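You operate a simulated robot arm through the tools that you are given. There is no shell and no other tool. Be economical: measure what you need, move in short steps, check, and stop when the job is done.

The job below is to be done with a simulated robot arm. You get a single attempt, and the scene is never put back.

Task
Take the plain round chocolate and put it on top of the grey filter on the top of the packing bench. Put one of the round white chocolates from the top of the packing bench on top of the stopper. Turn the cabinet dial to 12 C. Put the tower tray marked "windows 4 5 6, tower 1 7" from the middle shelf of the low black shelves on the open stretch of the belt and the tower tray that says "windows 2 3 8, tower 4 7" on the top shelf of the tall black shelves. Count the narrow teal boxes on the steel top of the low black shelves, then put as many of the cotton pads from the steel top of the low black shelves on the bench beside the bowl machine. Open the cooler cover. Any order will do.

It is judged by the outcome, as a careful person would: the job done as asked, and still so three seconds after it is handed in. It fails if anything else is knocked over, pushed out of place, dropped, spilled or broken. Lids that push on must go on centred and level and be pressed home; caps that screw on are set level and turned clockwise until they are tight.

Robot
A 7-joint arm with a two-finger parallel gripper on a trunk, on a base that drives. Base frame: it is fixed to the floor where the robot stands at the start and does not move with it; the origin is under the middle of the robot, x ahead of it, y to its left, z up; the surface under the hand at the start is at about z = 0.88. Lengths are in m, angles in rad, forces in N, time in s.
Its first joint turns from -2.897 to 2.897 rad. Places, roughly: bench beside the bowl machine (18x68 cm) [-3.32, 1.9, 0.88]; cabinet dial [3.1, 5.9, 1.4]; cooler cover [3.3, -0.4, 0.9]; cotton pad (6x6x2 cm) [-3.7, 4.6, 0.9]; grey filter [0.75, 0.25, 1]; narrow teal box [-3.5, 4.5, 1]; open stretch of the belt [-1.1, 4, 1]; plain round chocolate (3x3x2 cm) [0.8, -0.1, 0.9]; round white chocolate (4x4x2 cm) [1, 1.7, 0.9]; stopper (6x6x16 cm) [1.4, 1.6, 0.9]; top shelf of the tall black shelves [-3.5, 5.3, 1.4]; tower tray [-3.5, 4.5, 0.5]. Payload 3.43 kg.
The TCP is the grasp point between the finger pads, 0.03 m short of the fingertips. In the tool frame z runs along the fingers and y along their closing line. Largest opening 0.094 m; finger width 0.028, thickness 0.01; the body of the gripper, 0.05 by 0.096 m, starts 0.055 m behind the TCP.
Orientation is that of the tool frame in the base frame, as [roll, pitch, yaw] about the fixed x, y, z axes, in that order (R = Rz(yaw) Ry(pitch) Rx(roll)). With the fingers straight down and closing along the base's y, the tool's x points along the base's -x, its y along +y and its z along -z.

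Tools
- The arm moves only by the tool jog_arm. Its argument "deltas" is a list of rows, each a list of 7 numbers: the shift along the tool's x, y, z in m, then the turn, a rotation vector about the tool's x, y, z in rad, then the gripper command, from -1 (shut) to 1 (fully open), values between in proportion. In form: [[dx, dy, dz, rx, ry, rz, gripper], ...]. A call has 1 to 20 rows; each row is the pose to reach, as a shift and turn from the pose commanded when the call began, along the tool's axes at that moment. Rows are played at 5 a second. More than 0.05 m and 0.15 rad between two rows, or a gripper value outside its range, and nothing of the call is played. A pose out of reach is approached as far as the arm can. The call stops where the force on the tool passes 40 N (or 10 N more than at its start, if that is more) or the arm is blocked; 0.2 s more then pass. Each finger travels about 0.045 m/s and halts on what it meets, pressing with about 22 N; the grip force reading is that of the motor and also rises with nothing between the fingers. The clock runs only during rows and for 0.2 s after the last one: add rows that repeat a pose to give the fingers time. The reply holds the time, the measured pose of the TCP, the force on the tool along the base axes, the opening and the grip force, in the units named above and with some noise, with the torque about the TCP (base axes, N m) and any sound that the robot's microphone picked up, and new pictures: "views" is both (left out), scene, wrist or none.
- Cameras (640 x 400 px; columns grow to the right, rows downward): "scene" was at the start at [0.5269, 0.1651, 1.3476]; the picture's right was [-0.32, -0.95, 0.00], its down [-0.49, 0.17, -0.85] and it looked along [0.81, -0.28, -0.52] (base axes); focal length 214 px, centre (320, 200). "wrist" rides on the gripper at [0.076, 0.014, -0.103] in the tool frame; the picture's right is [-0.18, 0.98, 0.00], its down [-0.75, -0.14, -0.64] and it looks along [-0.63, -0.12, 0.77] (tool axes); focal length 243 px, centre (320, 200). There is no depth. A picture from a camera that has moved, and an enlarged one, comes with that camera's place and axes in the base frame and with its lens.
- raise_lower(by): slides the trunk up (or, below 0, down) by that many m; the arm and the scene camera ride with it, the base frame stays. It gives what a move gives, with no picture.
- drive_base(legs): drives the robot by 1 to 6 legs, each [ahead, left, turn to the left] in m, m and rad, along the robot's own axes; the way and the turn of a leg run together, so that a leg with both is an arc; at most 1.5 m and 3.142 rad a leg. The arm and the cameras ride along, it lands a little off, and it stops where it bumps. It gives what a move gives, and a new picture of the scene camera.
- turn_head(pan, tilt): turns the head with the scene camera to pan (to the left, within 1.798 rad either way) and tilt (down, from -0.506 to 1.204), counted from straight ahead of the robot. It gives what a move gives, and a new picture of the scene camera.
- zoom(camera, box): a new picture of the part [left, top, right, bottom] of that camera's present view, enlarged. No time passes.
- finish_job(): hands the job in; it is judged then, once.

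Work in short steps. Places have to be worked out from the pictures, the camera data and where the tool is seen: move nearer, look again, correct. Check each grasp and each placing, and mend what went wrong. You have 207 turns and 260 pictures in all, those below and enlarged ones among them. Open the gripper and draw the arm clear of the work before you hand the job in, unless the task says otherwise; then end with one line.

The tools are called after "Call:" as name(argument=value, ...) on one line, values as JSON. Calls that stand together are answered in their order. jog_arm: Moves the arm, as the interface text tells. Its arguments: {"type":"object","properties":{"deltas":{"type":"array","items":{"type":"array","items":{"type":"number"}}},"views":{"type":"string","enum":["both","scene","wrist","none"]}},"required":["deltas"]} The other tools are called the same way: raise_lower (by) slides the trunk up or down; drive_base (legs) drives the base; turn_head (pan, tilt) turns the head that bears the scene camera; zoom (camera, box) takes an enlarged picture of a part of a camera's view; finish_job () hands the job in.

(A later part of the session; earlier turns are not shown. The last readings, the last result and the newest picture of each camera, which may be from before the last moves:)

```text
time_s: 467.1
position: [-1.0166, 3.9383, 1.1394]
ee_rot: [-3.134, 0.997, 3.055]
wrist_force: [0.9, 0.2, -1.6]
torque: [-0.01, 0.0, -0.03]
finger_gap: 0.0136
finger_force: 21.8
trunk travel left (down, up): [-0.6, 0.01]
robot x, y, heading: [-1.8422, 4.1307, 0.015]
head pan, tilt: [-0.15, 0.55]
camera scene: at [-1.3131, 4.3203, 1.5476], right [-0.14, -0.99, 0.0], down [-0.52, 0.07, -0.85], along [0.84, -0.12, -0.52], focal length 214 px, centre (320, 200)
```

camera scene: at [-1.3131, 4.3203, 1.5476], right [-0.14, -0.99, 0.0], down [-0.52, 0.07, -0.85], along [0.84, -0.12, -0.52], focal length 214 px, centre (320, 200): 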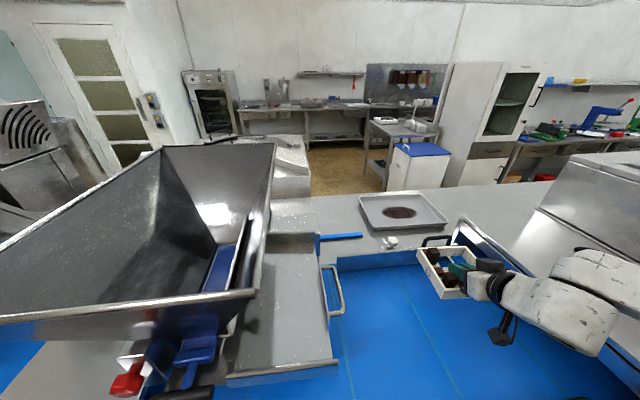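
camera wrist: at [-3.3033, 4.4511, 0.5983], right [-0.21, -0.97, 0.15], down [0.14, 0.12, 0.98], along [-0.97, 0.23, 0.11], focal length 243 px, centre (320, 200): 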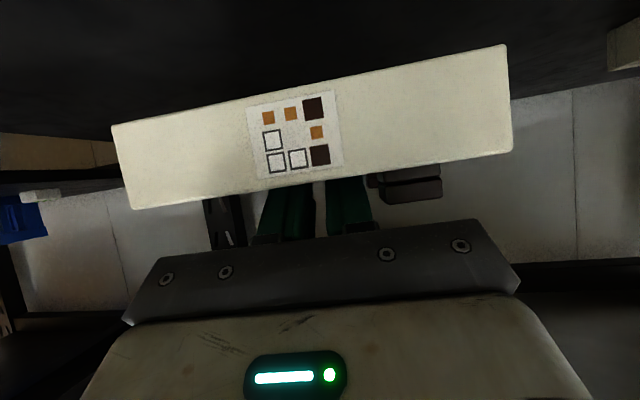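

Tray is over the middle of the open belt. Lower 10 cm slowly.

Call:
jog_arm(deltas=[[0.0042, 0, 0.0027, 0, 0, 0, -1], [0.0126, 0, 0.0082, 0, 0, 0, -1], [0.021, 0, 0.0136, 0, 0, 0, -1], [0.0294, 0, 0.0191, 0, 0, 0, -1], [0.0378, 0, 0.0245, 0, 0, 0, -1], [0.0461, 0, 0.03, 0, 0, 0, -1], [0.0545, 0, 0.0354, 0, 0, 0, -1], [0.0629, 0, 0.0409, 0, 0, 0, -1], [0.0713, 0, 0.0463, 0, 0, 0, -1], [0.0797, 0, 0.0518, 0, 0, 0, -1], [0.0839, 0, 0.0545, 0, 0, 0, -1], [0.0839, 0, 0.0545, 0, 0, 0, -1]], views="wrist")

```text
time_s: 469.3
position: [-1.0141, 3.9401, 1.0508]
ee_rot: [-3.132, 1.01, 3.058]
wrist_force: [-1.0, 0.8, 8.7]
torque: [0.2, 0.24, 0.12]
finger_gap: 0.0139
finger_force: 22.1
trunk travel left (down, up): [-0.6, 0.01]
robot x, y, heading: [-1.8444, 4.1329, 0.016]
head pan, tilt: [-0.15, 0.55]
stopped in row 11: the force on the tool passed its limit at 63 N (the readings are from after the stop); the commanded pose is now the measured one
camera wrist: at [-1.1402, 3.9654, 1.0402], right [0.19, 0.97, 0.15], down [-0.15, -0.12, 0.98], along [0.97, -0.21, 0.13], focal length 243 px, centre (320, 200)
```

wrist: 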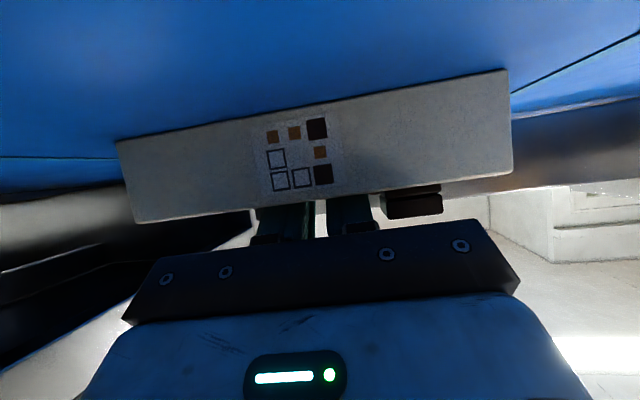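

The tray stands on the belt (z≈1.008). Open just enough, rise straight up, and back out.

Call:
jog_arm(deltas=[[-0.0008, 0, -0.0005, 0, 0, 0, -1], [-0.0008, 0, -0.0005, 0, 0, 0, -0.52], [-0.0008, 0, -0.0005, 0, 0, 0, -0.52], [-0.0008, 0, -0.0005, 0, 0, 0, -0.52], [-0.0085, 0, -0.0053, 0, 0, 0, -0.52], [-0.0169, 0, -0.0106, 0, 0, 0, -0.52], [-0.0254, 0, -0.0159, 0, 0, 0, -0.52], [-0.0339, 0, -0.0213, 0, 0, 0, -0.52], [-0.0508, 0, -0.0319, 0, 0, 0, -0.52], [-0.0508, 0, -0.0319, 0, 0, 0, -0.52]], views="wrist")

```text
time_s: 471.5
position: [-1.0147, 3.9398, 1.1106]
ee_rot: [-3.132, 1.005, 3.057]
wrist_force: [-0.3, 0.8, 0.3]
torque: [0.01, 0.0, -0.02]
finger_gap: 0.0228
finger_force: 0.0
trunk travel left (down, up): [-0.6, 0.01]
robot x, y, heading: [-1.8433, 4.1346, 0.009]
head pan, tilt: [-0.15, 0.55]
camera wrist: at [-1.1412, 3.9665, 1.0991], right [0.19, 0.97, 0.15], down [-0.15, -0.12, 0.98], along [0.97, -0.21, 0.12], focal length 243 px, centre (320, 200)
```

wrist: 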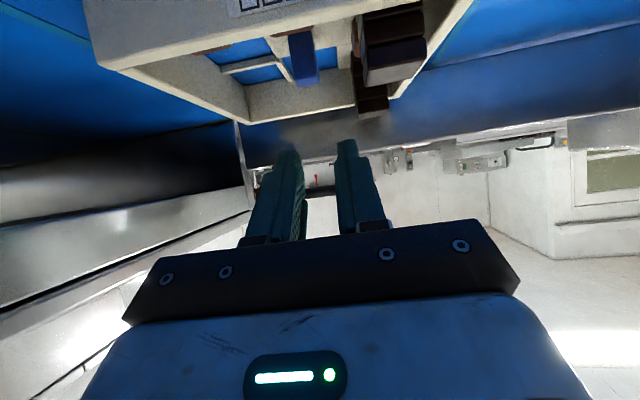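

The tray is set on the belt with all pieces in place. Withdraw the hand, back off and return to face the shelves.

Call:
jog_arm(deltas=[[0.019, 0, -0.036, 0, 0, 0, -0.52], [0.038, 0, -0.071, 0, 0, 0, -0.52], [0.057, 0, -0.107, 0, 0, 0, -0.52], [0.076, 0, -0.142, 0, 0, 0, -0.52], [0.095, 0, -0.178, 0, 0, 0, -0.52], [0.113, 0, -0.2115, 0, 0, 0, -0.52], [0.113, 0, -0.2115, 0, 0.13, 0, -0.52]], views="none")

Call:
drive_base(legs=[[-0.45, 0, 0], [0, 0, 1.571], [0, 0, 1.571], [0, -0.3, 0]])

```text
time_s: 473.1
position: [-1.2519, 3.9628, 1.1285]
ee_rot: [-3.132, 0.876, 3.053]
wrist_force: [0.1, -0.3, 0.7]
torque: [-0.01, 0.03, -0.03]
finger_gap: 0.0221
finger_force: 0.0
trunk travel left (down, up): [-0.6, 0.01]
robot x, y, heading: [-1.8412, 4.1292, 0.016]
head pan, tilt: [-0.15, 0.55]
```

```text
time_s: 485.3
position: [-2.9105, 4.5708, 1.1283]
ee_rot: [-3.132, 0.875, -0.022]
wrist_force: [-0.6, 0.6, 0.2]
torque: [0.0, 0.01, 0.01]
finger_gap: 0.0229
finger_force: 0.2
trunk travel left (down, up): [-0.6, 0.01]
robot x, y, heading: [-2.3122, 4.4352, -3.066]
head pan, tilt: [-0.15, 0.55]
camera scene: at [-2.8264, 4.2148, 1.5476], right [0.07, 1.0, 0.0], down [0.52, -0.04, -0.85], along [-0.85, 0.06, -0.52], focal length 214 px, centre (320, 200)
```

scene: 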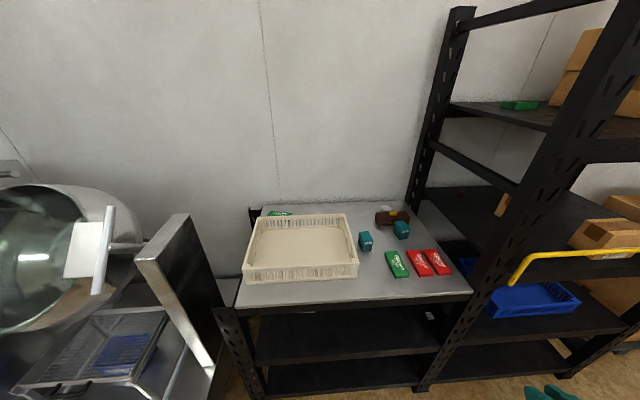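

Square the heading, lower the trunk and drive in toward the low shelf.

Call:
drive_base(legs=[[0, 0, -0.075]])

Call:
raise_lower(by=-0.4)

Call:
raise_lower(by=-0.1)

Call:
drive_base(legs=[[0.28, 0, 0]])

```text
time_s: 486.2
position: [-2.8991, 4.6139, 1.1283]
ee_rot: [-3.133, 0.876, -0.096]
wrist_force: [-0.9, -0.3, 0.0]
torque: [0.0, -0.02, -0.03]
finger_gap: 0.0228
finger_force: 0.0
trunk travel left (down, up): [-0.6, 0.01]
robot x, y, heading: [-2.3106, 4.4381, -3.137]
head pan, tilt: [-0.15, 0.55]
camera scene: at [-2.8412, 4.2528, 1.5476], right [0.15, 0.99, 0.0], down [0.52, -0.08, -0.85], along [-0.84, 0.12, -0.52], focal length 214 px, centre (320, 200)
```

scene: 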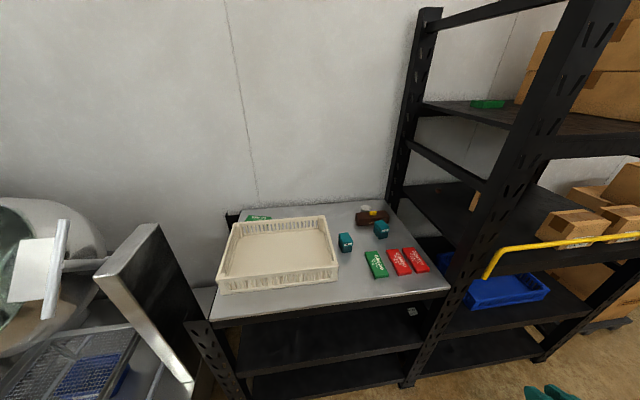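

```text
time_s: 490.0
position: [-2.8983, 4.6138, 0.7284]
ee_rot: [-3.133, 0.874, -0.096]
wrist_force: [0.5, -0.1, -0.4]
torque: [-0.04, 0.01, 0.01]
finger_gap: 0.0228
finger_force: 0.0
trunk travel left (down, up): [-0.2, 0.41]
robot x, y, heading: [-2.3101, 4.4361, -3.136]
head pan, tilt: [-0.15, 0.55]
```

```text
time_s: 491.3
position: [-2.899, 4.6141, 0.6284]
ee_rot: [-3.134, 0.875, -0.097]
wrist_force: [-0.6, 0.1, -0.2]
torque: [0.0, -0.02, 0.03]
finger_gap: 0.0228
finger_force: 0.0
trunk travel left (down, up): [-0.1, 0.51]
robot x, y, heading: [-2.3116, 4.4388, -3.138]
head pan, tilt: [-0.15, 0.55]
```

```text
time_s: 493.3
position: [-3.1839, 4.6112, 0.6281]
ee_rot: [-3.133, 0.877, -0.095]
wrist_force: [0.1, -1.1, -0.3]
torque: [-0.02, 0.02, 0.02]
finger_gap: 0.0226
finger_force: 0.1
trunk travel left (down, up): [-0.1, 0.51]
robot x, y, heading: [-2.5939, 4.4352, -3.138]
head pan, tilt: [-0.15, 0.55]
camera scene: at [-3.1259, 4.2518, 1.0476], right [0.15, 0.99, 0.0], down [0.52, -0.08, -0.85], along [-0.84, 0.12, -0.52], focal length 214 px, centre (320, 200)
```

scene: 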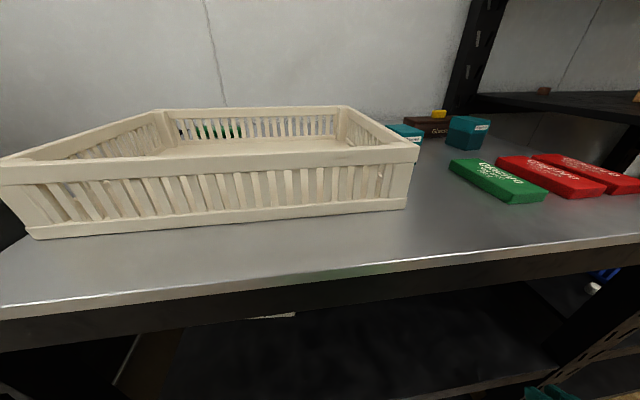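

Advance the tool under the top toward the back-right tray and look.

Call:
jog_arm(deltas=[[-0.023, 0.0044, 0.033, 0, 0, 0, -0.52], [-0.046, 0.0089, 0.066, 0, 0, 0, -0.52], [-0.069, 0.0133, 0.099, 0, 0, 0, -0.52], [-0.0915, 0.0178, 0.132, 0, 0, 0, -0.52], [-0.114, 0.0222, 0.165, 0, 0, 0, -0.52], [-0.137, 0.0266, 0.198, 0, 0, 0, -0.49], [-0.16, 0.031, 0.231, 0, 0, 0, -0.49], [-0.183, 0.0355, 0.264, 0, 0, 0, -0.49], [-0.183, 0.0355, 0.264, 0, 0, 0, -0.49]], views="none")

Call:
zoom(camera="wrist", box=[200, 0, 440, 180])

```text
time_s: 495.5
position: [-3.4729, 4.6258, 0.5662]
ee_rot: [-3.137, 0.805, -0.128]
wrist_force: [0.5, -0.5, 0.2]
torque: [0.01, -0.02, 0.01]
finger_gap: 0.0239
finger_force: 0.1
trunk travel left (down, up): [-0.1, 0.51]
robot x, y, heading: [-2.5921, 4.4383, 3.138]
head pan, tilt: [-0.15, 0.55]
stopped in row 9: the arm was blocked; the commanded pose is now the measured one
```

```text
2.22 times, centred on (320, 90) of wrist
camera zoom: at [-3.3494, 4.5959, 0.5817], right [-0.26, -0.96, 0.13], down [-0.04, 0.15, 0.99], along [-0.97, 0.25, -0.08], focal length 539 px, centre (320, 444)
```

zoom: 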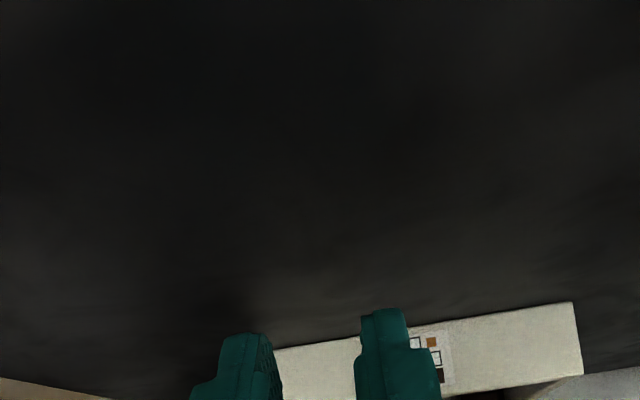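

The forearm met the beam from below (elbow too high when bent). Back out; I'll approach instead with the arm stretched and the trunk at its lowest, inserting by driving.

Call:
jog_arm(deltas=[[0.027, -0.006, -0.036, 0, 0, 0, -0.49], [0.055, -0.0115, -0.071, 0, 0, 0, -0.49], [0.082, -0.017, -0.107, 0, 0, 0, -0.49], [0.109, -0.023, -0.1425, 0, 0, 0, -0.49], [0.137, -0.029, -0.178, 0, 0, 0, -0.49], [0.164, -0.0345, -0.2138, 0, 0, 0, -0.49], [0.164, -0.0345, -0.2138, 0, 0, 0, -0.49]], views="none")

Call:
drive_base(legs=[[-0.5, 0, 0]])

Call:
raise_lower(by=-0.1)

```text
time_s: 497.1
position: [-3.2039, 4.6246, 0.5928]
ee_rot: [-3.132, 0.816, -0.123]
wrist_force: [0.6, 0.0, 0.3]
torque: [-0.01, -0.02, 0.01]
finger_gap: 0.0239
finger_force: 0.0
trunk travel left (down, up): [-0.1, 0.51]
robot x, y, heading: [-2.5926, 4.433, 3.136]
head pan, tilt: [-0.15, 0.55]
```

```text
time_s: 500.0
position: [-2.7121, 4.6254, 0.5934]
ee_rot: [-3.132, 0.815, -0.13]
wrist_force: [0.2, 0.2, -0.2]
torque: [0.02, 0.01, -0.01]
finger_gap: 0.024
finger_force: 0.0
trunk travel left (down, up): [-0.1, 0.51]
robot x, y, heading: [-2.1018, 4.4338, 3.129]
head pan, tilt: [-0.15, 0.55]
camera scene: at [-2.6342, 4.2558, 1.0476], right [0.16, 0.99, 0.0], down [0.52, -0.08, -0.85], along [-0.84, 0.14, -0.52], focal length 214 px, centre (320, 200)
```

scene: 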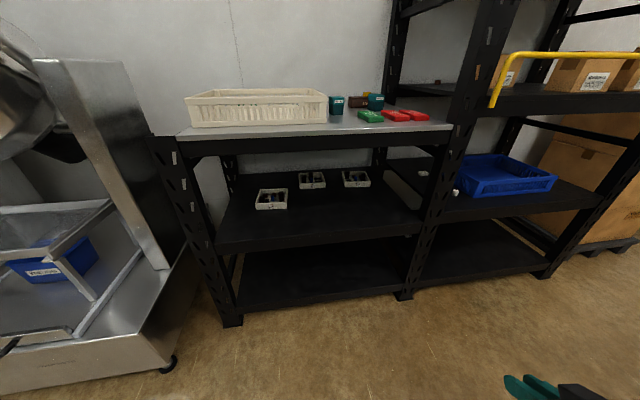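

```text
time_s: 501.3
position: [-2.7127, 4.6237, 0.4931]
ee_rot: [-3.132, 0.814, -0.128]
wrist_force: [-0.2, -0.5, 0.6]
torque: [0.02, -0.02, 0.02]
finger_gap: 0.0242
finger_force: 0.2
trunk travel left (down, up): [0.0, 0.61]
robot x, y, heading: [-2.1009, 4.4369, 3.133]
head pan, tilt: [-0.15, 0.55]
```

Shelf is undisturbed; the tray's front is confirmed at x≈-3.593. Stretch the arm forward at z≈0.60 with tilt ~57°.

Call:
jog_arm(deltas=[[-0.0356, 0.0062, 0.0221, 0, -0.018, 0, -0.49], [-0.0712, 0.0124, 0.0443, 0, -0.036, 0, -0.49], [-0.1068, 0.0187, 0.0664, 0, -0.054, 0, -0.49], [-0.1424, 0.0249, 0.0885, 0, -0.072, 0, -0.49], [-0.178, 0.0311, 0.1107, 0, -0.09, 0, -0.49], [-0.2136, 0.0373, 0.1328, 0, -0.108, 0, -0.49], [-0.2492, 0.0435, 0.1549, 0, -0.126, 0, -0.49], [-0.2848, 0.0498, 0.177, 0, -0.144, 0, -0.49], [-0.3204, 0.056, 0.1992, 0, -0.162, 0, -0.49], [-0.356, 0.0622, 0.2213, 0, -0.18, 0, -0.49], [-0.356, 0.0622, 0.2213, 0, -0.18, 0, -0.49]], views="none")

```text
time_s: 503.7
position: [-3.121, 4.6146, 0.6023]
ee_rot: [-3.132, 0.996, -0.126]
wrist_force: [-0.7, -0.5, -0.1]
torque: [0.01, 0.01, -0.01]
finger_gap: 0.0239
finger_force: 0.1
trunk travel left (down, up): [0.0, 0.61]
robot x, y, heading: [-2.1019, 4.4317, 3.135]
head pan, tilt: [-0.15, 0.55]
```

Reach is fine. Drive ahead 0.38 m to bring the tool in front of the tray and look.

Call:
drive_base(legs=[[0.38, 0, 0]])

Call:
zoom(camera="wrist", box=[200, 20, 440, 200])

```text
time_s: 506.2
position: [-3.5048, 4.6151, 0.5976]
ee_rot: [-3.133, 0.99, -0.125]
wrist_force: [0.5, -1.5, -0.3]
torque: [0.0, 0.0, 0.03]
finger_gap: 0.0243
finger_force: 0.0
trunk travel left (down, up): [0.0, 0.61]
robot x, y, heading: [-2.4862, 4.4381, 3.135]
head pan, tilt: [-0.15, 0.55]
camera scene: at [-3.0189, 4.2574, 0.9468], right [0.16, 0.99, 0.0], down [0.52, -0.08, -0.85], along [-0.84, 0.13, -0.52], focal length 214 px, centre (320, 200)
```

scene: 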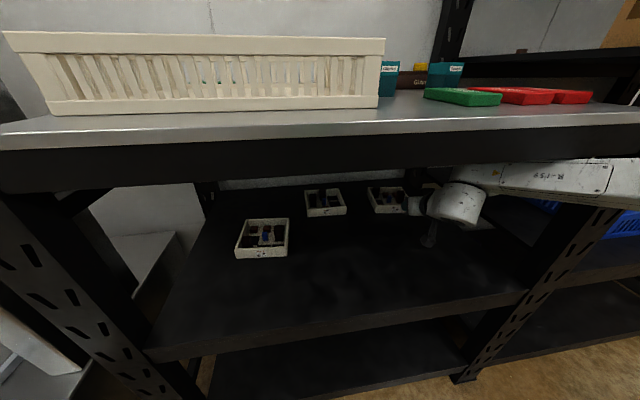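

```text
2.22 times, centred on (320, 110) of wrist
camera zoom: at [-3.3813, 4.585, 0.589], right [-0.23, -0.96, 0.15], down [0.14, 0.12, 0.98], along [-0.96, 0.25, 0.11], focal length 539 px, centre (320, 400)
```

zoom: 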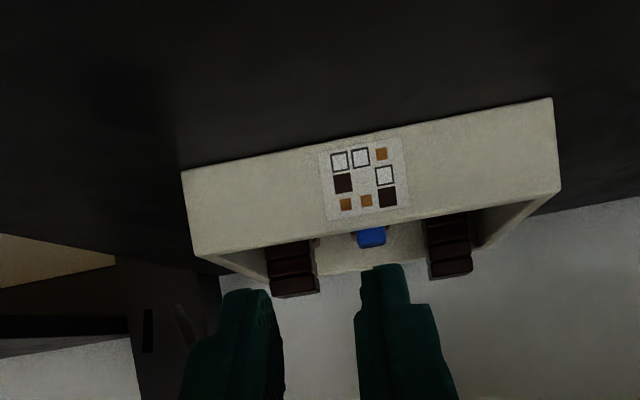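

Label confirms "windows 2 3 8, tower 4 7". Post is at about (-3.655,4.618). Lower 1.4 cm (forearm is close under the beam) and drive 9 cm further.

Call:
jog_arm(deltas=[[0.006, 0, 0.004, 0, 0, 0, -0.49], [0.0117, 0, 0.0077, 0, 0, 0, -0.49], [0.0117, 0, 0.0077, 0, 0, 0, -0.49]], views="none")

Call:
drive_base(legs=[[0.09, 0, 0]])

Call:
zoom(camera="wrist", box=[220, 40, 420, 200])

```text
time_s: 507.0
position: [-3.5057, 4.614, 0.5846]
ee_rot: [-3.133, 0.991, -0.126]
wrist_force: [-0.8, 0.2, 0.8]
torque: [-0.01, 0.01, 0.01]
finger_gap: 0.0241
finger_force: 0.0
trunk travel left (down, up): [0.0, 0.61]
robot x, y, heading: [-2.4876, 4.4363, 3.136]
head pan, tilt: [-0.15, 0.55]
```

```text
time_s: 508.1
position: [-3.5832, 4.6251, 0.5547]
ee_rot: [3.115, 0.955, -0.175]
wrist_force: [0.7, 0.0, 0.4]
torque: [0.01, -0.02, 0.01]
finger_gap: 0.024
finger_force: 0.0
trunk travel left (down, up): [0.0, 0.61]
robot x, y, heading: [-2.5717, 4.4362, 3.135]
head pan, tilt: [-0.15, 0.55]
camera scene: at [-3.1073, 4.2595, 0.946], right [0.16, 0.99, 0.0], down [0.52, -0.08, -0.85], along [-0.84, 0.13, -0.52], focal length 214 px, centre (320, 200)
```

scene: 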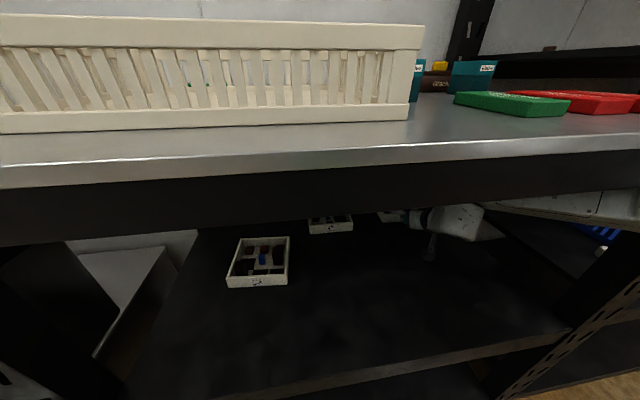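

```text
2.50 times, centred on (320, 120) of wrist
camera zoom: at [-3.4588, 4.5918, 0.5517], right [-0.25, -0.95, 0.17], down [0.11, 0.14, 0.98], along [-0.96, 0.27, 0.07], focal length 606 px, centre (320, 400)
```

zoom: 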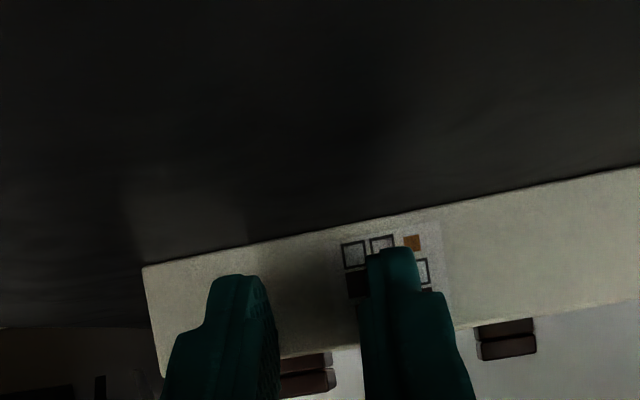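

The forearm is touching the shelf's right upright. Back out, raise the trunk 10 cm, and shift the base left so the forearm comes in more from the left.

Call:
drive_base(legs=[[-0.46, 0, 0]])

Call:
raise_lower(by=0.1)

```text
time_s: 510.9
position: [-3.1166, 4.6149, 0.5567]
ee_rot: [3.117, 0.955, -0.166]
wrist_force: [-0.3, 0.3, -0.7]
torque: [0.04, -0.03, -0.02]
finger_gap: 0.0239
finger_force: 0.1
trunk travel left (down, up): [0.0, 0.61]
robot x, y, heading: [-2.1072, 4.436, 3.145]
head pan, tilt: [-0.15, 0.55]
camera scene: at [-2.6396, 4.2529, 0.9476], right [0.15, 0.99, 0.0], down [0.52, -0.08, -0.85], along [-0.84, 0.13, -0.52], focal length 214 px, centre (320, 200)
```

scene: 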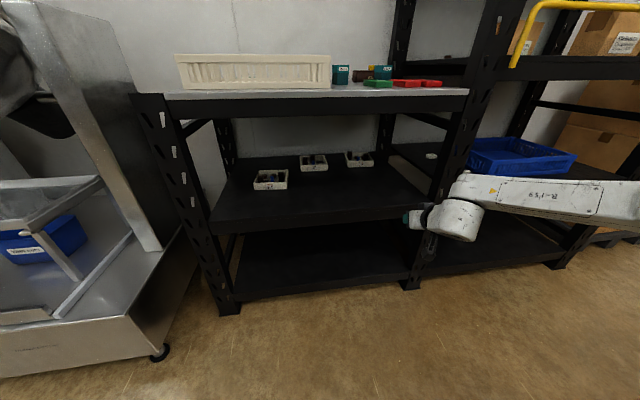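

```text
time_s: 512.2
position: [-3.1163, 4.6166, 0.6572]
ee_rot: [3.12, 0.956, -0.166]
wrist_force: [-0.3, 0.1, 0.5]
torque: [-0.02, -0.01, -0.01]
finger_gap: 0.0239
finger_force: 0.0
trunk travel left (down, up): [-0.1, 0.51]
robot x, y, heading: [-2.1044, 4.4337, 3.14]
head pan, tilt: [-0.15, 0.55]
```

The forearm slopes up and meets the beam. Use the lowest trunk and fuller extension so the forearm runs flatter: test how far the arm can stretch at z≈0.60.

Call:
raise_lower(by=-0.1)

Call:
jog_arm(deltas=[[-0.026, 0.006, 0.018, -0.01, -0.009, -0.007, -0.49], [-0.052, 0.012, 0.036, -0.02, -0.018, -0.014, -0.49], [-0.078, 0.018, 0.054, -0.03, -0.027, -0.021, -0.49], [-0.103, 0.0247, 0.0712, -0.041, -0.035, -0.029, -0.49], [-0.103, 0.0247, 0.0712, -0.041, -0.035, -0.029, -0.49]], views="scene")

```text
time_s: 513.5
position: [-3.1173, 4.6163, 0.5579]
ee_rot: [3.117, 0.954, -0.167]
wrist_force: [-0.7, 0.0, 0.5]
torque: [0.01, -0.01, 0.01]
finger_gap: 0.0241
finger_force: 0.0
trunk travel left (down, up): [0.0, 0.61]
robot x, y, heading: [-2.1078, 4.4362, 3.138]
head pan, tilt: [-0.15, 0.55]
```

```text
time_s: 514.7
position: [-3.2381, 4.6109, 0.5989]
ee_rot: [3.116, 0.992, -0.118]
wrist_force: [-0.4, -0.2, 0.7]
torque: [0.02, 0.0, -0.01]
finger_gap: 0.0242
finger_force: 0.0
trunk travel left (down, up): [0.0, 0.61]
robot x, y, heading: [-2.1063, 4.4348, 3.142]
head pan, tilt: [-0.15, 0.55]
camera scene: at [-2.6396, 4.2529, 0.9476], right [0.15, 0.99, 0.0], down [0.52, -0.08, -0.85], along [-0.84, 0.13, -0.52], focal length 214 px, centre (320, 200)
```

scene: 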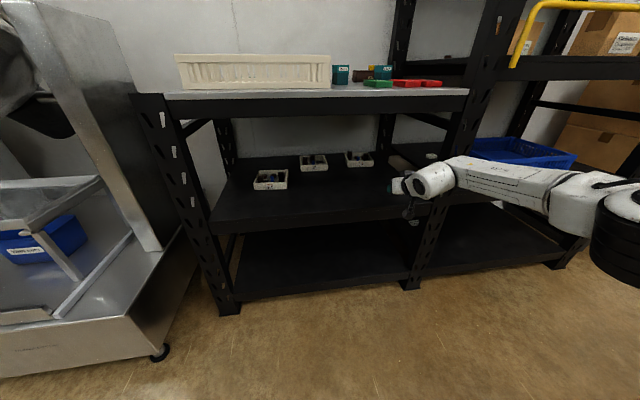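

The arm reached 1.13 m without trouble; the forearm runs just under the beam height, so more stretch helps. Extend further to ~1.2 m and lower to z≈0.587.

Call:
jog_arm(deltas=[[-0.017, 0.002, 0.023, 0, 0, 0, -0.49], [-0.029, 0.005, 0.047, 0, 0, 0, -0.49], [-0.031, 0.008, 0.066, 0, 0, 0, -0.49], [-0.031, 0.008, 0.066, 0, 0, 0, -0.49]], views="none")

```text
time_s: 515.7
position: [-3.2692, 4.5966, 0.5945]
ee_rot: [3.121, 0.993, -0.119]
wrist_force: [0.2, 0.1, -0.6]
torque: [-0.01, 0.0, -0.01]
finger_gap: 0.0238
finger_force: 0.0
out of reach, approached as far as the arm can: row 1, 2, 3, 4
trunk travel left (down, up): [0.0, 0.61]
robot x, y, heading: [-2.1104, 4.4336, 3.139]
head pan, tilt: [-0.15, 0.55]
```

That's the reach limit (~1.16 m). Now drive in 0.30 m with the arm stretched, shifting 2 cm right, and check for any deflection.

Call:
drive_base(legs=[[0, -0.02, 0], [0.3, 0, 0]])

```text
time_s: 518.2
position: [-3.5702, 4.6287, 0.5938]
ee_rot: [3.121, 0.991, -0.128]
wrist_force: [0.5, 0.1, 0.6]
torque: [-0.03, 0.0, 0.0]
finger_gap: 0.0239
finger_force: 0.1
trunk travel left (down, up): [0.0, 0.61]
robot x, y, heading: [-2.4141, 4.4586, 3.129]
head pan, tilt: [-0.15, 0.55]
camera scene: at [-2.9445, 4.2791, 0.9475], right [0.16, 0.99, 0.0], down [0.52, -0.08, -0.85], along [-0.84, 0.14, -0.52], focal length 214 px, centre (320, 200)
```

scene: 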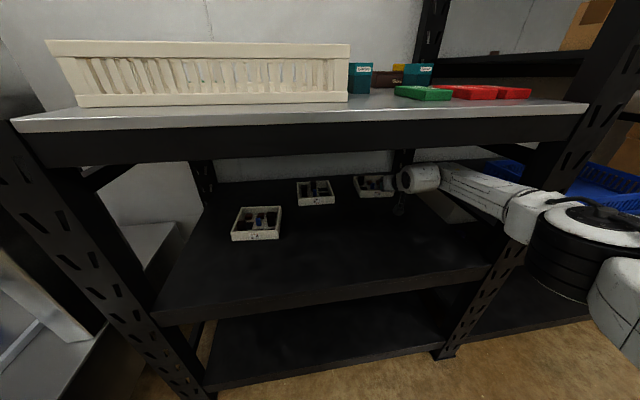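

No deflection this time. Adjust sideways (−y) and re-check the position before the last stretch.

Call:
jog_arm(deltas=[[0.011, 0.012, -0.0216, 0, 0, 0, -0.49], [0.0222, 0.0241, -0.0433, 0, 0, 0, -0.49], [0.0222, 0.0241, -0.0433, 0, 0, 0, -0.49]], views="none")

Call:
zoom(camera="wrist", box=[220, 40, 420, 200])

```text
time_s: 519.0
position: [-3.5246, 4.6006, 0.5997]
ee_rot: [3.121, 0.992, -0.124]
wrist_force: [-0.4, 0.4, 0.4]
torque: [0.02, 0.0, -0.03]
finger_gap: 0.0237
finger_force: 0.1
trunk travel left (down, up): [0.0, 0.61]
robot x, y, heading: [-2.4131, 4.4541, 3.132]
head pan, tilt: [-0.15, 0.55]
```

```text
2.50 times, centred on (320, 120) of wrist
camera zoom: at [-3.3994, 4.5723, 0.5916], right [-0.21, -0.96, 0.17], down [0.14, 0.14, 0.98], along [-0.97, 0.23, 0.11], focal length 606 px, centre (320, 400)
```

zoom: 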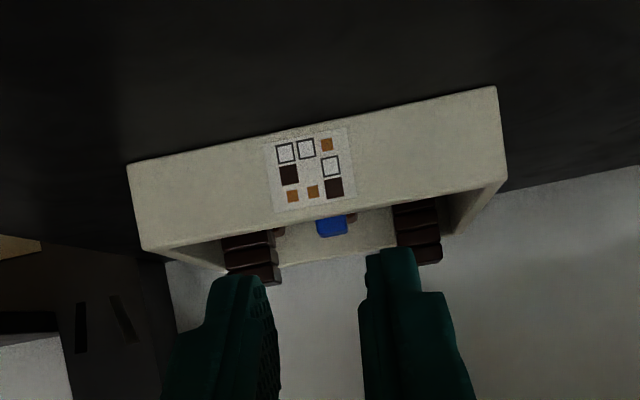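

Post at (-3.655,4.6155). Drive 7.5 cm further, then check pose.

Call:
drive_base(legs=[[0.075, 0, 0]])

```text
time_s: 520.0
position: [-3.5968, 4.5976, 0.5877]
ee_rot: [3.109, 0.977, -0.136]
wrist_force: [0.5, -0.5, -0.2]
torque: [0.04, 0.01, 0.03]
finger_gap: 0.024
finger_force: 0.2
trunk travel left (down, up): [0.0, 0.61]
robot x, y, heading: [-2.4861, 4.4559, 3.132]
head pan, tilt: [-0.15, 0.55]
camera scene: at [-3.0198, 4.2788, 0.9463], right [0.16, 0.99, 0.0], down [0.52, -0.08, -0.85], along [-0.84, 0.13, -0.52], focal length 214 px, centre (320, 200)
```

scene: 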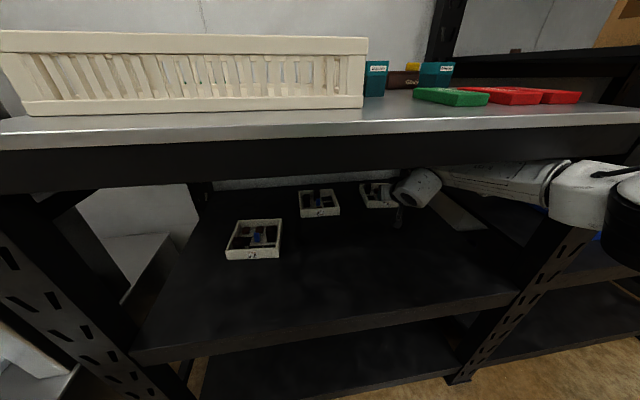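

Slight contact again; lowering now will relieve it. Extend 4 cm and lower 2.5 cm together.

Call:
jog_arm(deltas=[[-0.0002, -0.0024, 0.0155, 0, 0, 0, -0.49], [-0.0004, -0.0048, 0.031, 0, 0, 0, -0.49], [-0.0006, -0.0072, 0.0465, 0, 0, 0, -0.49], [-0.0006, -0.0072, 0.0465, 0, 0, 0, -0.49]], views="none")

Call:
zoom(camera="wrist", box=[220, 40, 420, 200])

```text
time_s: 521.0
position: [-3.6353, 4.6087, 0.5641]
ee_rot: [3.109, 0.978, -0.135]
wrist_force: [-0.2, 0.2, 0.6]
torque: [0.01, -0.01, -0.04]
finger_gap: 0.0238
finger_force: 0.0
trunk travel left (down, up): [0.0, 0.61]
robot x, y, heading: [-2.4848, 4.4562, 3.131]
head pan, tilt: [-0.15, 0.55]
```

```text
2.50 times, centred on (320, 120) of wrist
camera zoom: at [-3.5107, 4.5802, 0.5571], right [-0.21, -0.96, 0.17], down [0.13, 0.15, 0.98], along [-0.97, 0.23, 0.09], focal length 606 px, centre (320, 400)
```

zoom: 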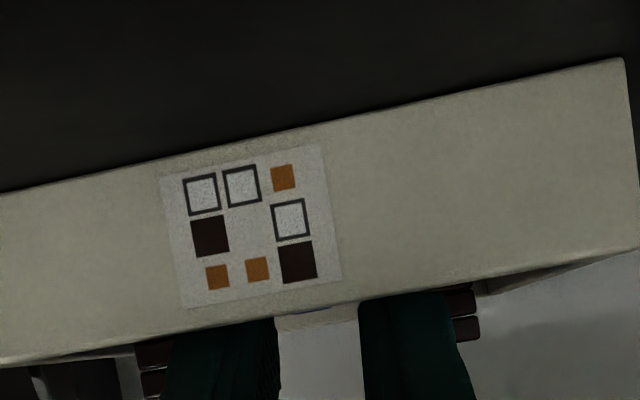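

Fingers straddle the post (slightly off-centre). Shift +y 4 mm, lower 5 mm, and close.

Call:
jog_arm(deltas=[[0.0, -0.004, 0.0, 0, 0, 0, -0.49], [0.0042, -0.004, 0.0027, 0, 0, 0, -0.49], [0.0042, -0.004, 0.0027, 0, 0, 0, -1], [0.0042, -0.004, 0.0027, 0, 0, 0, -1], [0.0042, -0.004, 0.0027, 0, 0, 0, -1], [0.0042, -0.004, 0.0027, 0, 0, 0, -1]], views="none")

```text
time_s: 522.4
position: [-3.6342, 4.613, 0.561]
ee_rot: [3.108, 0.98, -0.135]
wrist_force: [-4.5, 4.3, 14.9]
torque: [0.17, -0.2, 0.14]
finger_gap: 0.0
finger_force: 21.4
trunk travel left (down, up): [0.0, 0.61]
robot x, y, heading: [-2.4859, 4.4596, 3.131]
head pan, tilt: [-0.15, 0.55]
```

The fingers closed on nothing. Open, rise 3 cm and look.

Call:
jog_arm(deltas=[[0, 0, 0, 0, 0, 0, -0.6], [0, 0, 0, 0, 0, 0, -0.49], [-0.0125, 0, -0.008, 0, 0, 0, -0.49], [-0.025, 0, -0.0165, 0, 0, 0, -0.49], [-0.025, 0, -0.0165, 0, 0, 0, -0.49]], views="none")

Call:
zoom(camera="wrist", box=[220, 40, 420, 200])

```text
time_s: 523.6
position: [-3.6341, 4.6134, 0.5856]
ee_rot: [3.11, 0.977, -0.136]
wrist_force: [0.7, 0.2, -0.3]
torque: [-0.01, 0.0, 0.01]
finger_gap: 0.024
finger_force: 0.1
trunk travel left (down, up): [0.0, 0.61]
robot x, y, heading: [-2.4878, 4.4557, 3.137]
head pan, tilt: [-0.15, 0.55]
```

```text
2.50 times, centred on (320, 120) of wrist
camera zoom: at [-3.5097, 4.5858, 0.5802], right [-0.21, -0.96, 0.17], down [0.13, 0.15, 0.98], along [-0.97, 0.23, 0.09], focal length 606 px, centre (320, 400)
```

zoom: 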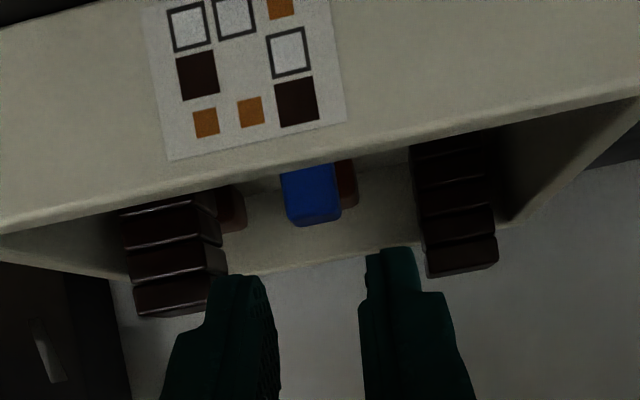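

The post is ~1.6 cm farther than assumed (≈(-3.670,4.617)). Drive 1.8 cm further and check.

Call:
drive_base(legs=[[0.018, 0, 0]])

Call:
zoom(camera="wrist", box=[220, 40, 420, 200])

```text
time_s: 524.4
position: [-3.6531, 4.6137, 0.587]
ee_rot: [3.107, 0.978, -0.135]
wrist_force: [0.3, -0.5, -0.5]
torque: [0.01, 0.01, -0.02]
finger_gap: 0.024
finger_force: 0.1
trunk travel left (down, up): [0.0, 0.61]
robot x, y, heading: [-2.5089, 4.4576, 3.134]
head pan, tilt: [-0.15, 0.55]
camera scene: at [-3.0375, 4.2787, 0.9475], right [0.16, 0.99, 0.0], down [0.52, -0.08, -0.85], along [-0.84, 0.13, -0.52], focal length 214 px, centre (320, 200)
```

scene: 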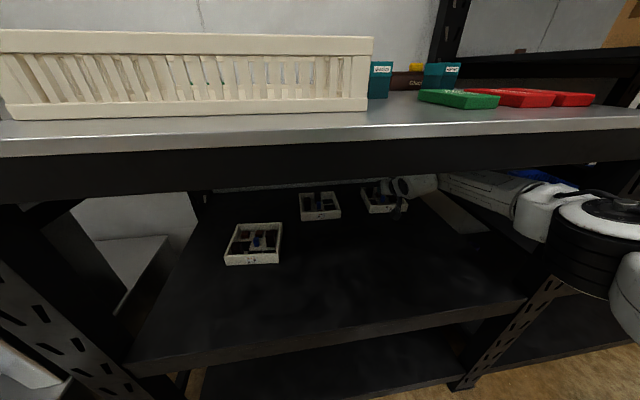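

```text
2.50 times, centred on (320, 120) of wrist
camera zoom: at [-3.5277, 4.5858, 0.5806], right [-0.21, -0.96, 0.17], down [0.13, 0.15, 0.98], along [-0.97, 0.23, 0.09], focal length 606 px, centre (320, 400)
```

zoom: 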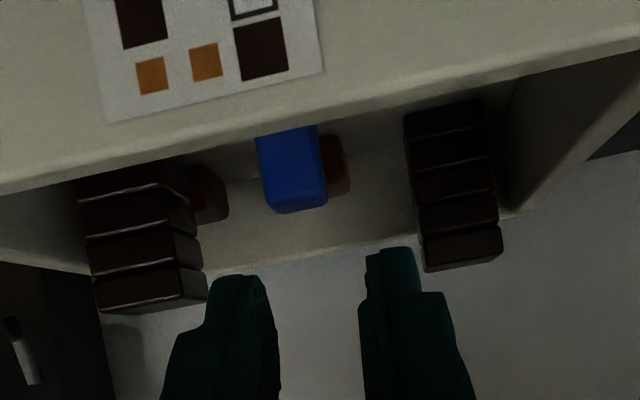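

Post must be centred: shift +y 6 mm, back 4 mm, then descend 2.7 cm and close.

Call:
jog_arm(deltas=[[0.0017, -0.0065, -0.0026, 0, 0, 0, -0.49], [0.0017, -0.0065, -0.0026, 0, 0, 0, -0.49], [0.0092, -0.0065, 0.0024, 0, 0, 0, -0.49], [0.0166, -0.0065, 0.0075, 0, 0, 0, -0.49], [0.0241, -0.0065, 0.0125, 0, 0, 0, -0.49], [0.0241, -0.0065, 0.0125, 0, 0, 0, -0.49], [0.0241, -0.0065, 0.0125, 0, 0, 0, -1], [0.0241, -0.0065, 0.0125, 0, 0, 0, -1], [0.0241, -0.0065, 0.0125, 0, 0, 0, -1], [0.0241, -0.0065, 0.0125, 0, 0, 0, -1]], views="none")

```text
time_s: 526.6
position: [-3.6489, 4.6202, 0.5599]
ee_rot: [3.112, 0.98, -0.134]
wrist_force: [-1.5, 1.0, 2.3]
torque: [0.21, -0.01, 0.12]
finger_gap: 0.0135
finger_force: 22.1
trunk travel left (down, up): [0.0, 0.61]
robot x, y, heading: [-2.5061, 4.4584, 3.134]
head pan, tilt: [-0.15, 0.55]
```

Post gripped (13.5 mm). Lift 2 cm and look.

Call:
jog_arm(deltas=[[-0.0042, 0, -0.0028, 0, 0, 0, -1], [-0.0083, 0, -0.0056, 0, 0, 0, -1], [-0.0125, 0, -0.0084, 0, 0, 0, -1], [-0.0166, 0, -0.0112, 0, 0, 0, -1], [-0.0166, 0, -0.0112, 0, 0, 0, -1]], views="wrist")

```text
time_s: 527.8
position: [-3.6498, 4.6202, 0.581]
ee_rot: [3.112, 0.977, -0.136]
wrist_force: [-0.3, 0.2, -1.2]
torque: [0.01, -0.06, -0.03]
finger_gap: 0.0133
finger_force: 22.0
trunk travel left (down, up): [0.0, 0.61]
robot x, y, heading: [-2.5053, 4.4543, 3.132]
head pan, tilt: [-0.15, 0.55]
camera wrist: at [-3.5242, 4.5919, 0.5741], right [-0.21, -0.96, 0.17], down [0.13, 0.15, 0.98], along [-0.97, 0.23, 0.09], focal length 243 px, centre (320, 200)
```

wrist: 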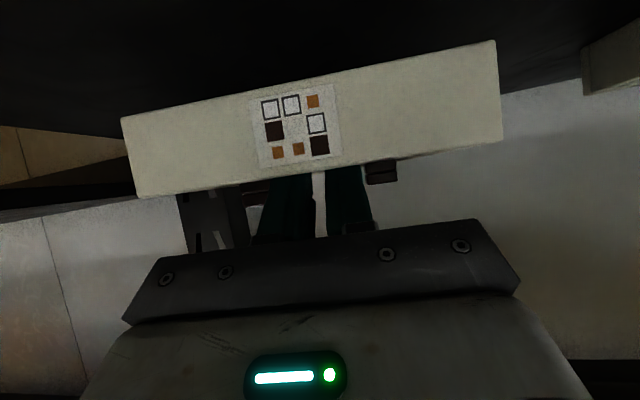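

Tray lifted. Back straight out of the shelf.

Call:
drive_base(legs=[[-0.5, 0, 0]])

Call:
raise_lower(by=0.4)

Call:
raise_lower(by=0.2)

```text
time_s: 530.7
position: [-3.1596, 4.621, 0.5803]
ee_rot: [3.111, 0.978, -0.142]
wrist_force: [-0.5, 0.5, -1.2]
torque: [0.0, -0.05, 0.01]
finger_gap: 0.0135
finger_force: 22.2
trunk travel left (down, up): [0.0, 0.61]
robot x, y, heading: [-2.0165, 4.4512, 3.124]
head pan, tilt: [-0.15, 0.55]
camera scene: at [-2.5509, 4.2765, 0.9475], right [0.16, 0.99, 0.0], down [0.52, -0.09, -0.85], along [-0.84, 0.14, -0.52], focal length 214 px, centre (320, 200)
```

scene: 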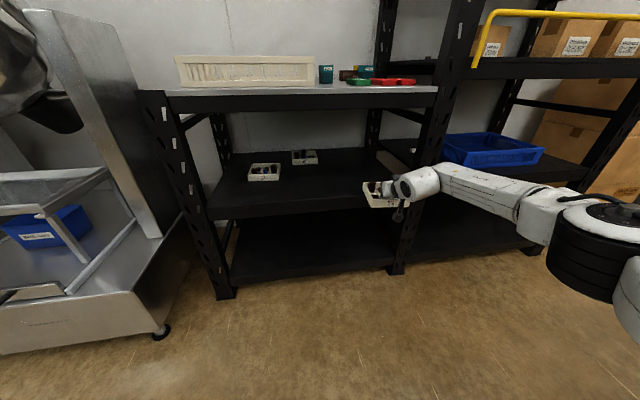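

```text
time_s: 534.5
position: [-3.1603, 4.6209, 0.9807]
ee_rot: [3.112, 0.977, -0.141]
wrist_force: [0.8, 0.0, -1.7]
torque: [0.0, -0.03, 0.04]
finger_gap: 0.0136
finger_force: 22.2
trunk travel left (down, up): [-0.4, 0.21]
robot x, y, heading: [-2.0179, 4.451, 3.133]
head pan, tilt: [-0.15, 0.55]
```

```text
time_s: 536.7
position: [-3.1595, 4.6217, 1.1807]
ee_rot: [3.111, 0.977, -0.142]
wrist_force: [-0.1, 0.8, -1.0]
torque: [-0.03, -0.04, 0.0]
finger_gap: 0.0137
finger_force: 22.2
trunk travel left (down, up): [-0.6, 0.01]
robot x, y, heading: [-2.0161, 4.449, 3.13]
head pan, tilt: [-0.15, 0.55]
```

Now draw the tray in and up slowly.

Call:
jog_arm(deltas=[[0.0005, -0.001, -0.01, 0, 0, 0, -1], [0.0015, -0.0035, -0.029, 0, 0, 0, -1], [0.0024, -0.006, -0.048, 0, 0, 0, -1], [0.0034, -0.0083, -0.068, 0, 0, 0, -1], [0.0043, -0.0106, -0.087, 0, 0, 0, -1], [0.0053, -0.013, -0.106, 0, 0, 0, -1], [0.0062, -0.0153, -0.125, 0, 0, 0, -1], [0.0072, -0.0177, -0.145, 0, 0, 0, -1], [0.0081, -0.02, -0.164, 0, 0, 0, -1], [0.0091, -0.0224, -0.183, 0, 0, 0, -1], [0.01, -0.0248, -0.202, 0, 0, 0, -1], [0.011, -0.0271, -0.222, 0, 0, 0, -1], [0.0119, -0.0295, -0.241, 0, 0, 0, -1], [0.0129, -0.0318, -0.26, 0, 0, 0, -1], [0.0138, -0.0342, -0.279, 0, 0, 0, -1], [0.0143, -0.0354, -0.2891, 0, 0, 0, -1], [0.0143, -0.0354, -0.2891, 0, 0, 0, -1]], views="none")

Call:
drive_base(legs=[[0, -0.38, 0]])

```text
time_s: 540.3
position: [-2.911, 4.6316, 1.3305]
ee_rot: [3.109, 0.977, -0.142]
wrist_force: [-0.1, -0.1, -0.8]
torque: [0.03, -0.03, 0.0]
finger_gap: 0.0136
finger_force: 22.4
trunk travel left (down, up): [-0.6, 0.01]
robot x, y, heading: [-2.0166, 4.4495, 3.131]
head pan, tilt: [-0.15, 0.55]
```

```text
time_s: 542.7
position: [-2.9037, 5.0175, 1.3293]
ee_rot: [3.109, 0.978, -0.146]
wrist_force: [-0.8, 0.1, -1.4]
torque: [0.03, -0.02, -0.03]
finger_gap: 0.0135
finger_force: 22.7
trunk travel left (down, up): [-0.6, 0.01]
robot x, y, heading: [-2.0128, 4.8346, 3.118]
head pan, tilt: [-0.15, 0.55]
camera scene: at [-2.5454, 4.6621, 1.5476], right [0.17, 0.99, 0.0], down [0.52, -0.09, -0.85], along [-0.84, 0.14, -0.52], focal length 214 px, centre (320, 200)
```

scene: 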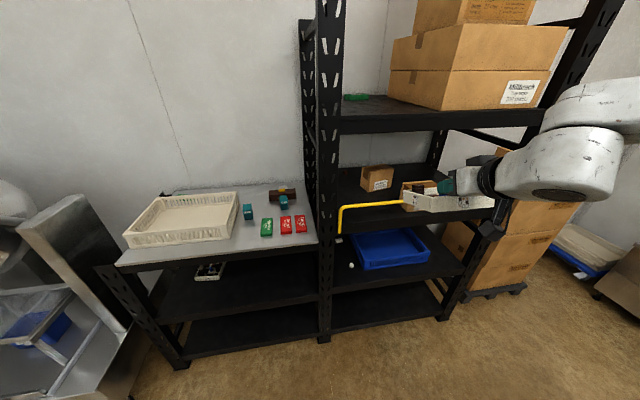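

Low shelf top is undisturbed. Free spot on the top shelf: around (-3.37,5.04), z≈1.418. Raise the tray to clear.

Call:
jog_arm(deltas=[[-0.008, 0, -0.005, 0, 0, 0, -1], [-0.023, 0, -0.0155, 0, 0, 0, -1], [-0.039, 0, -0.026, 0, 0, 0, -1], [-0.055, 0, -0.037, 0, 0, 0, -1], [-0.07, 0, -0.0475, 0, 0, 0, -1], [-0.086, 0, -0.058, 0, 0, 0, -1], [-0.102, 0, -0.069, 0, 0, 0, -1], [-0.118, 0, -0.0795, 0, 0, 0, -1], [-0.133, 0, -0.09, 0, 0, 0, -1], [-0.149, 0, -0.1, 0, 0, 0, -1], [-0.149, 0, -0.1, 0, 0, 0, -1]], views="none")

```text
time_s: 545.1
position: [-2.9039, 5.0225, 1.5115]
ee_rot: [3.105, 0.981, -0.151]
wrist_force: [0.5, -0.1, -1.5]
torque: [0.0, -0.05, -0.04]
finger_gap: 0.0134
finger_force: 22.0
trunk travel left (down, up): [-0.6, 0.01]
robot x, y, heading: [-2.0117, 4.8361, 3.12]
head pan, tilt: [-0.15, 0.55]
```

Height reached. Drive ahead 0.44 m to bring the tray over the shelf.

Call:
drive_base(legs=[[0.3, 0, 0], [0.145, 0, 0]])

```text
time_s: 548.1
position: [-3.3463, 5.0324, 1.5109]
ee_rot: [3.109, 0.979, -0.151]
wrist_force: [0.0, -0.2, -2.9]
torque: [0.01, -0.04, -0.02]
finger_gap: 0.0132
finger_force: 22.3
trunk travel left (down, up): [-0.6, 0.01]
robot x, y, heading: [-2.4551, 4.8413, 3.122]
head pan, tilt: [-0.15, 0.55]
camera scene: at [-2.9873, 4.6715, 1.5475], right [0.17, 0.99, 0.0], down [0.52, -0.09, -0.85], along [-0.84, 0.14, -0.52], focal length 214 px, centre (320, 200)
```

scene: 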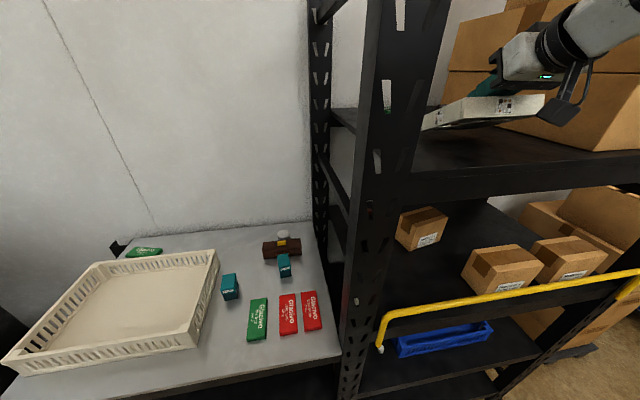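

Tray is over the free area. Lower slowly 3.5 cm.

Call:
jog_arm(deltas=[[0.004, 0, 0.0028, 0, 0, 0, -1], [0.0083, 0, 0.0056, 0, 0, 0, -1], [0.0125, 0, 0.0084, 0, 0, 0, -1], [0.0166, 0, 0.0112, 0, 0, 0, -1], [0.0208, 0, 0.014, 0, 0, 0, -1], [0.0249, 0, 0.0167, 0, 0, 0, -1], [0.029, 0, 0.0195, 0, 0, 0, -1], [0.029, 0, 0.0195, 0, 0, 0, -1]], views="none")

```text
time_s: 549.9
position: [-3.3459, 5.0302, 1.4755]
ee_rot: [3.106, 0.976, -0.151]
wrist_force: [2.7, -1.2, 8.0]
torque: [0.13, 0.57, 0.02]
finger_gap: 0.0137
finger_force: 22.9
trunk travel left (down, up): [-0.6, 0.01]
robot x, y, heading: [-2.4525, 4.8407, 3.112]
head pan, tilt: [-0.15, 0.55]
```

Contact felt (8 N). Check with the wrist view.

Call:
zoom(camera="wrist", box=[60, 20, 580, 260])

Call:
zoom(camera="scene", box=[390, 40, 600, 220])

```text
1.23 times, centred on (320, 140) of wrist
camera zoom: at [-3.2204, 5.0018, 1.4686], right [-0.22, -0.96, 0.17], down [0.13, 0.15, 0.98], along [-0.97, 0.24, 0.09], focal length 299 px, centre (320, 274)
```

zoom: 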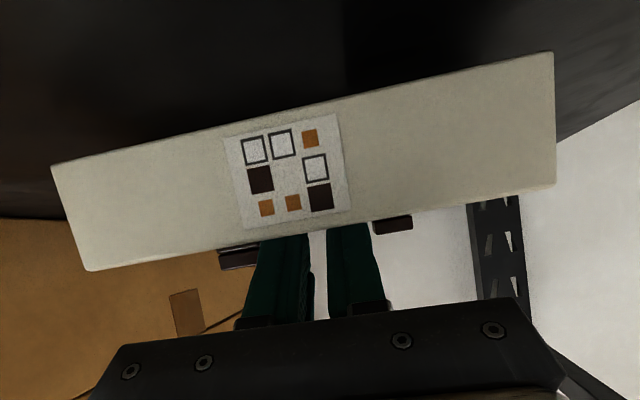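

```text
2.22 times, centred on (495, 130) of scene
camera zoom: at [-2.9866, 4.6713, 1.5478], right [0.17, 0.99, 0.0], down [0.51, -0.09, -0.85], along [-0.84, 0.14, -0.52], focal length 477 px, centre (-69, 356)
```

zoom: 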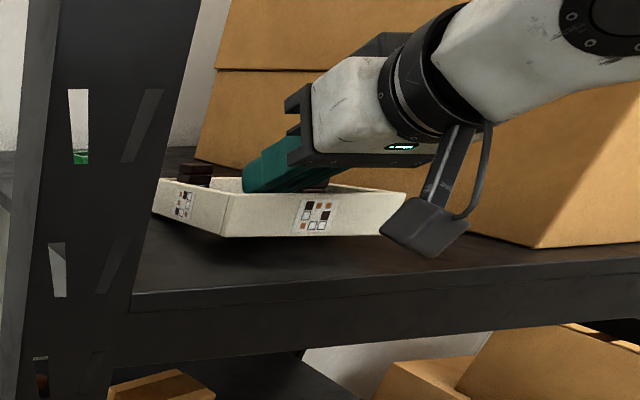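

Back edge touches first; ease down 2 mm more to seat it.

Call:
jog_arm(deltas=[[0.0008, 0, 0.0006, 0, 0, 0, -1], [0.0017, 0, 0.0011, 0, 0, 0, -1], [0.0017, 0, 0.0011, 0, 0, 0, -1]], views="none")

```text
time_s: 550.7
position: [-3.3445, 5.0306, 1.4739]
ee_rot: [3.104, 0.979, -0.149]
wrist_force: [0.3, -2.2, 7.9]
torque: [0.08, 0.7, 0.09]
finger_gap: 0.0136
finger_force: 21.8
trunk travel left (down, up): [-0.6, 0.01]
robot x, y, heading: [-2.4568, 4.844, 3.119]
head pan, tilt: [-0.15, 0.55]
```

Call:
jog_arm(deltas=[[0.0017, 0, 0.0011, 0, 0, 0, -1], [0.0025, 0, 0.0017, 0, 0, 0, -1], [0.0025, 0, 0.0017, 0, 0, 0, -1]], views="none")

```text
time_s: 551.5
position: [-3.3431, 5.0316, 1.4705]
ee_rot: [3.107, 0.978, -0.152]
wrist_force: [1.9, -0.3, 8.1]
torque: [0.2, 0.7, -0.01]
finger_gap: 0.0134
finger_force: 21.6
trunk travel left (down, up): [-0.6, 0.01]
robot x, y, heading: [-2.4555, 4.8416, 3.117]
head pan, tilt: [-0.15, 0.55]
```

Still settling (back edge down, tray pivoting in the grip). Lower another 3 mm.

Call:
jog_arm(deltas=[[0.0012, 0, 0.0008, 0, 0, 0, -1], [0.0025, 0, 0.0017, 0, 0, 0, -1], [0.0025, 0, 0.0017, 0, 0, 0, -1]], views="none")

Call:
zoom(camera="scene", box=[420, 70, 560, 170])

```text
time_s: 552.3
position: [-3.3433, 5.0309, 1.4681]
ee_rot: [3.106, 0.979, -0.149]
wrist_force: [1.1, 0.8, 8.3]
torque: [0.16, 0.72, 0.03]
finger_gap: 0.0134
finger_force: 21.8
trunk travel left (down, up): [-0.6, 0.01]
robot x, y, heading: [-2.4521, 4.8474, 3.122]
head pan, tilt: [-0.15, 0.55]
```

```text
4.00 times, centred on (490, 120) of scene
camera zoom: at [-2.9866, 4.6714, 1.5478], right [0.17, 0.99, 0.0], down [0.51, -0.09, -0.85], along [-0.84, 0.14, -0.52], focal length 858 px, centre (-360, 520)
```

zoom: 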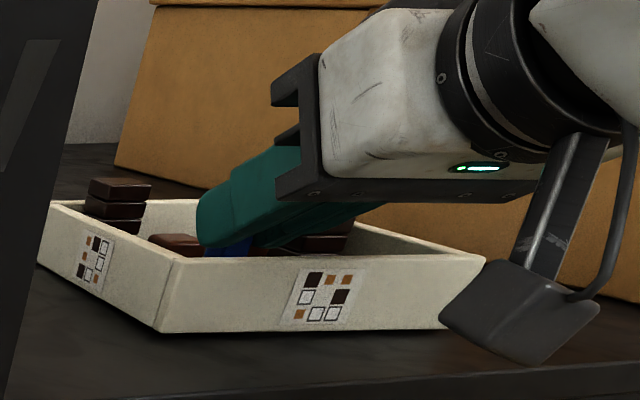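

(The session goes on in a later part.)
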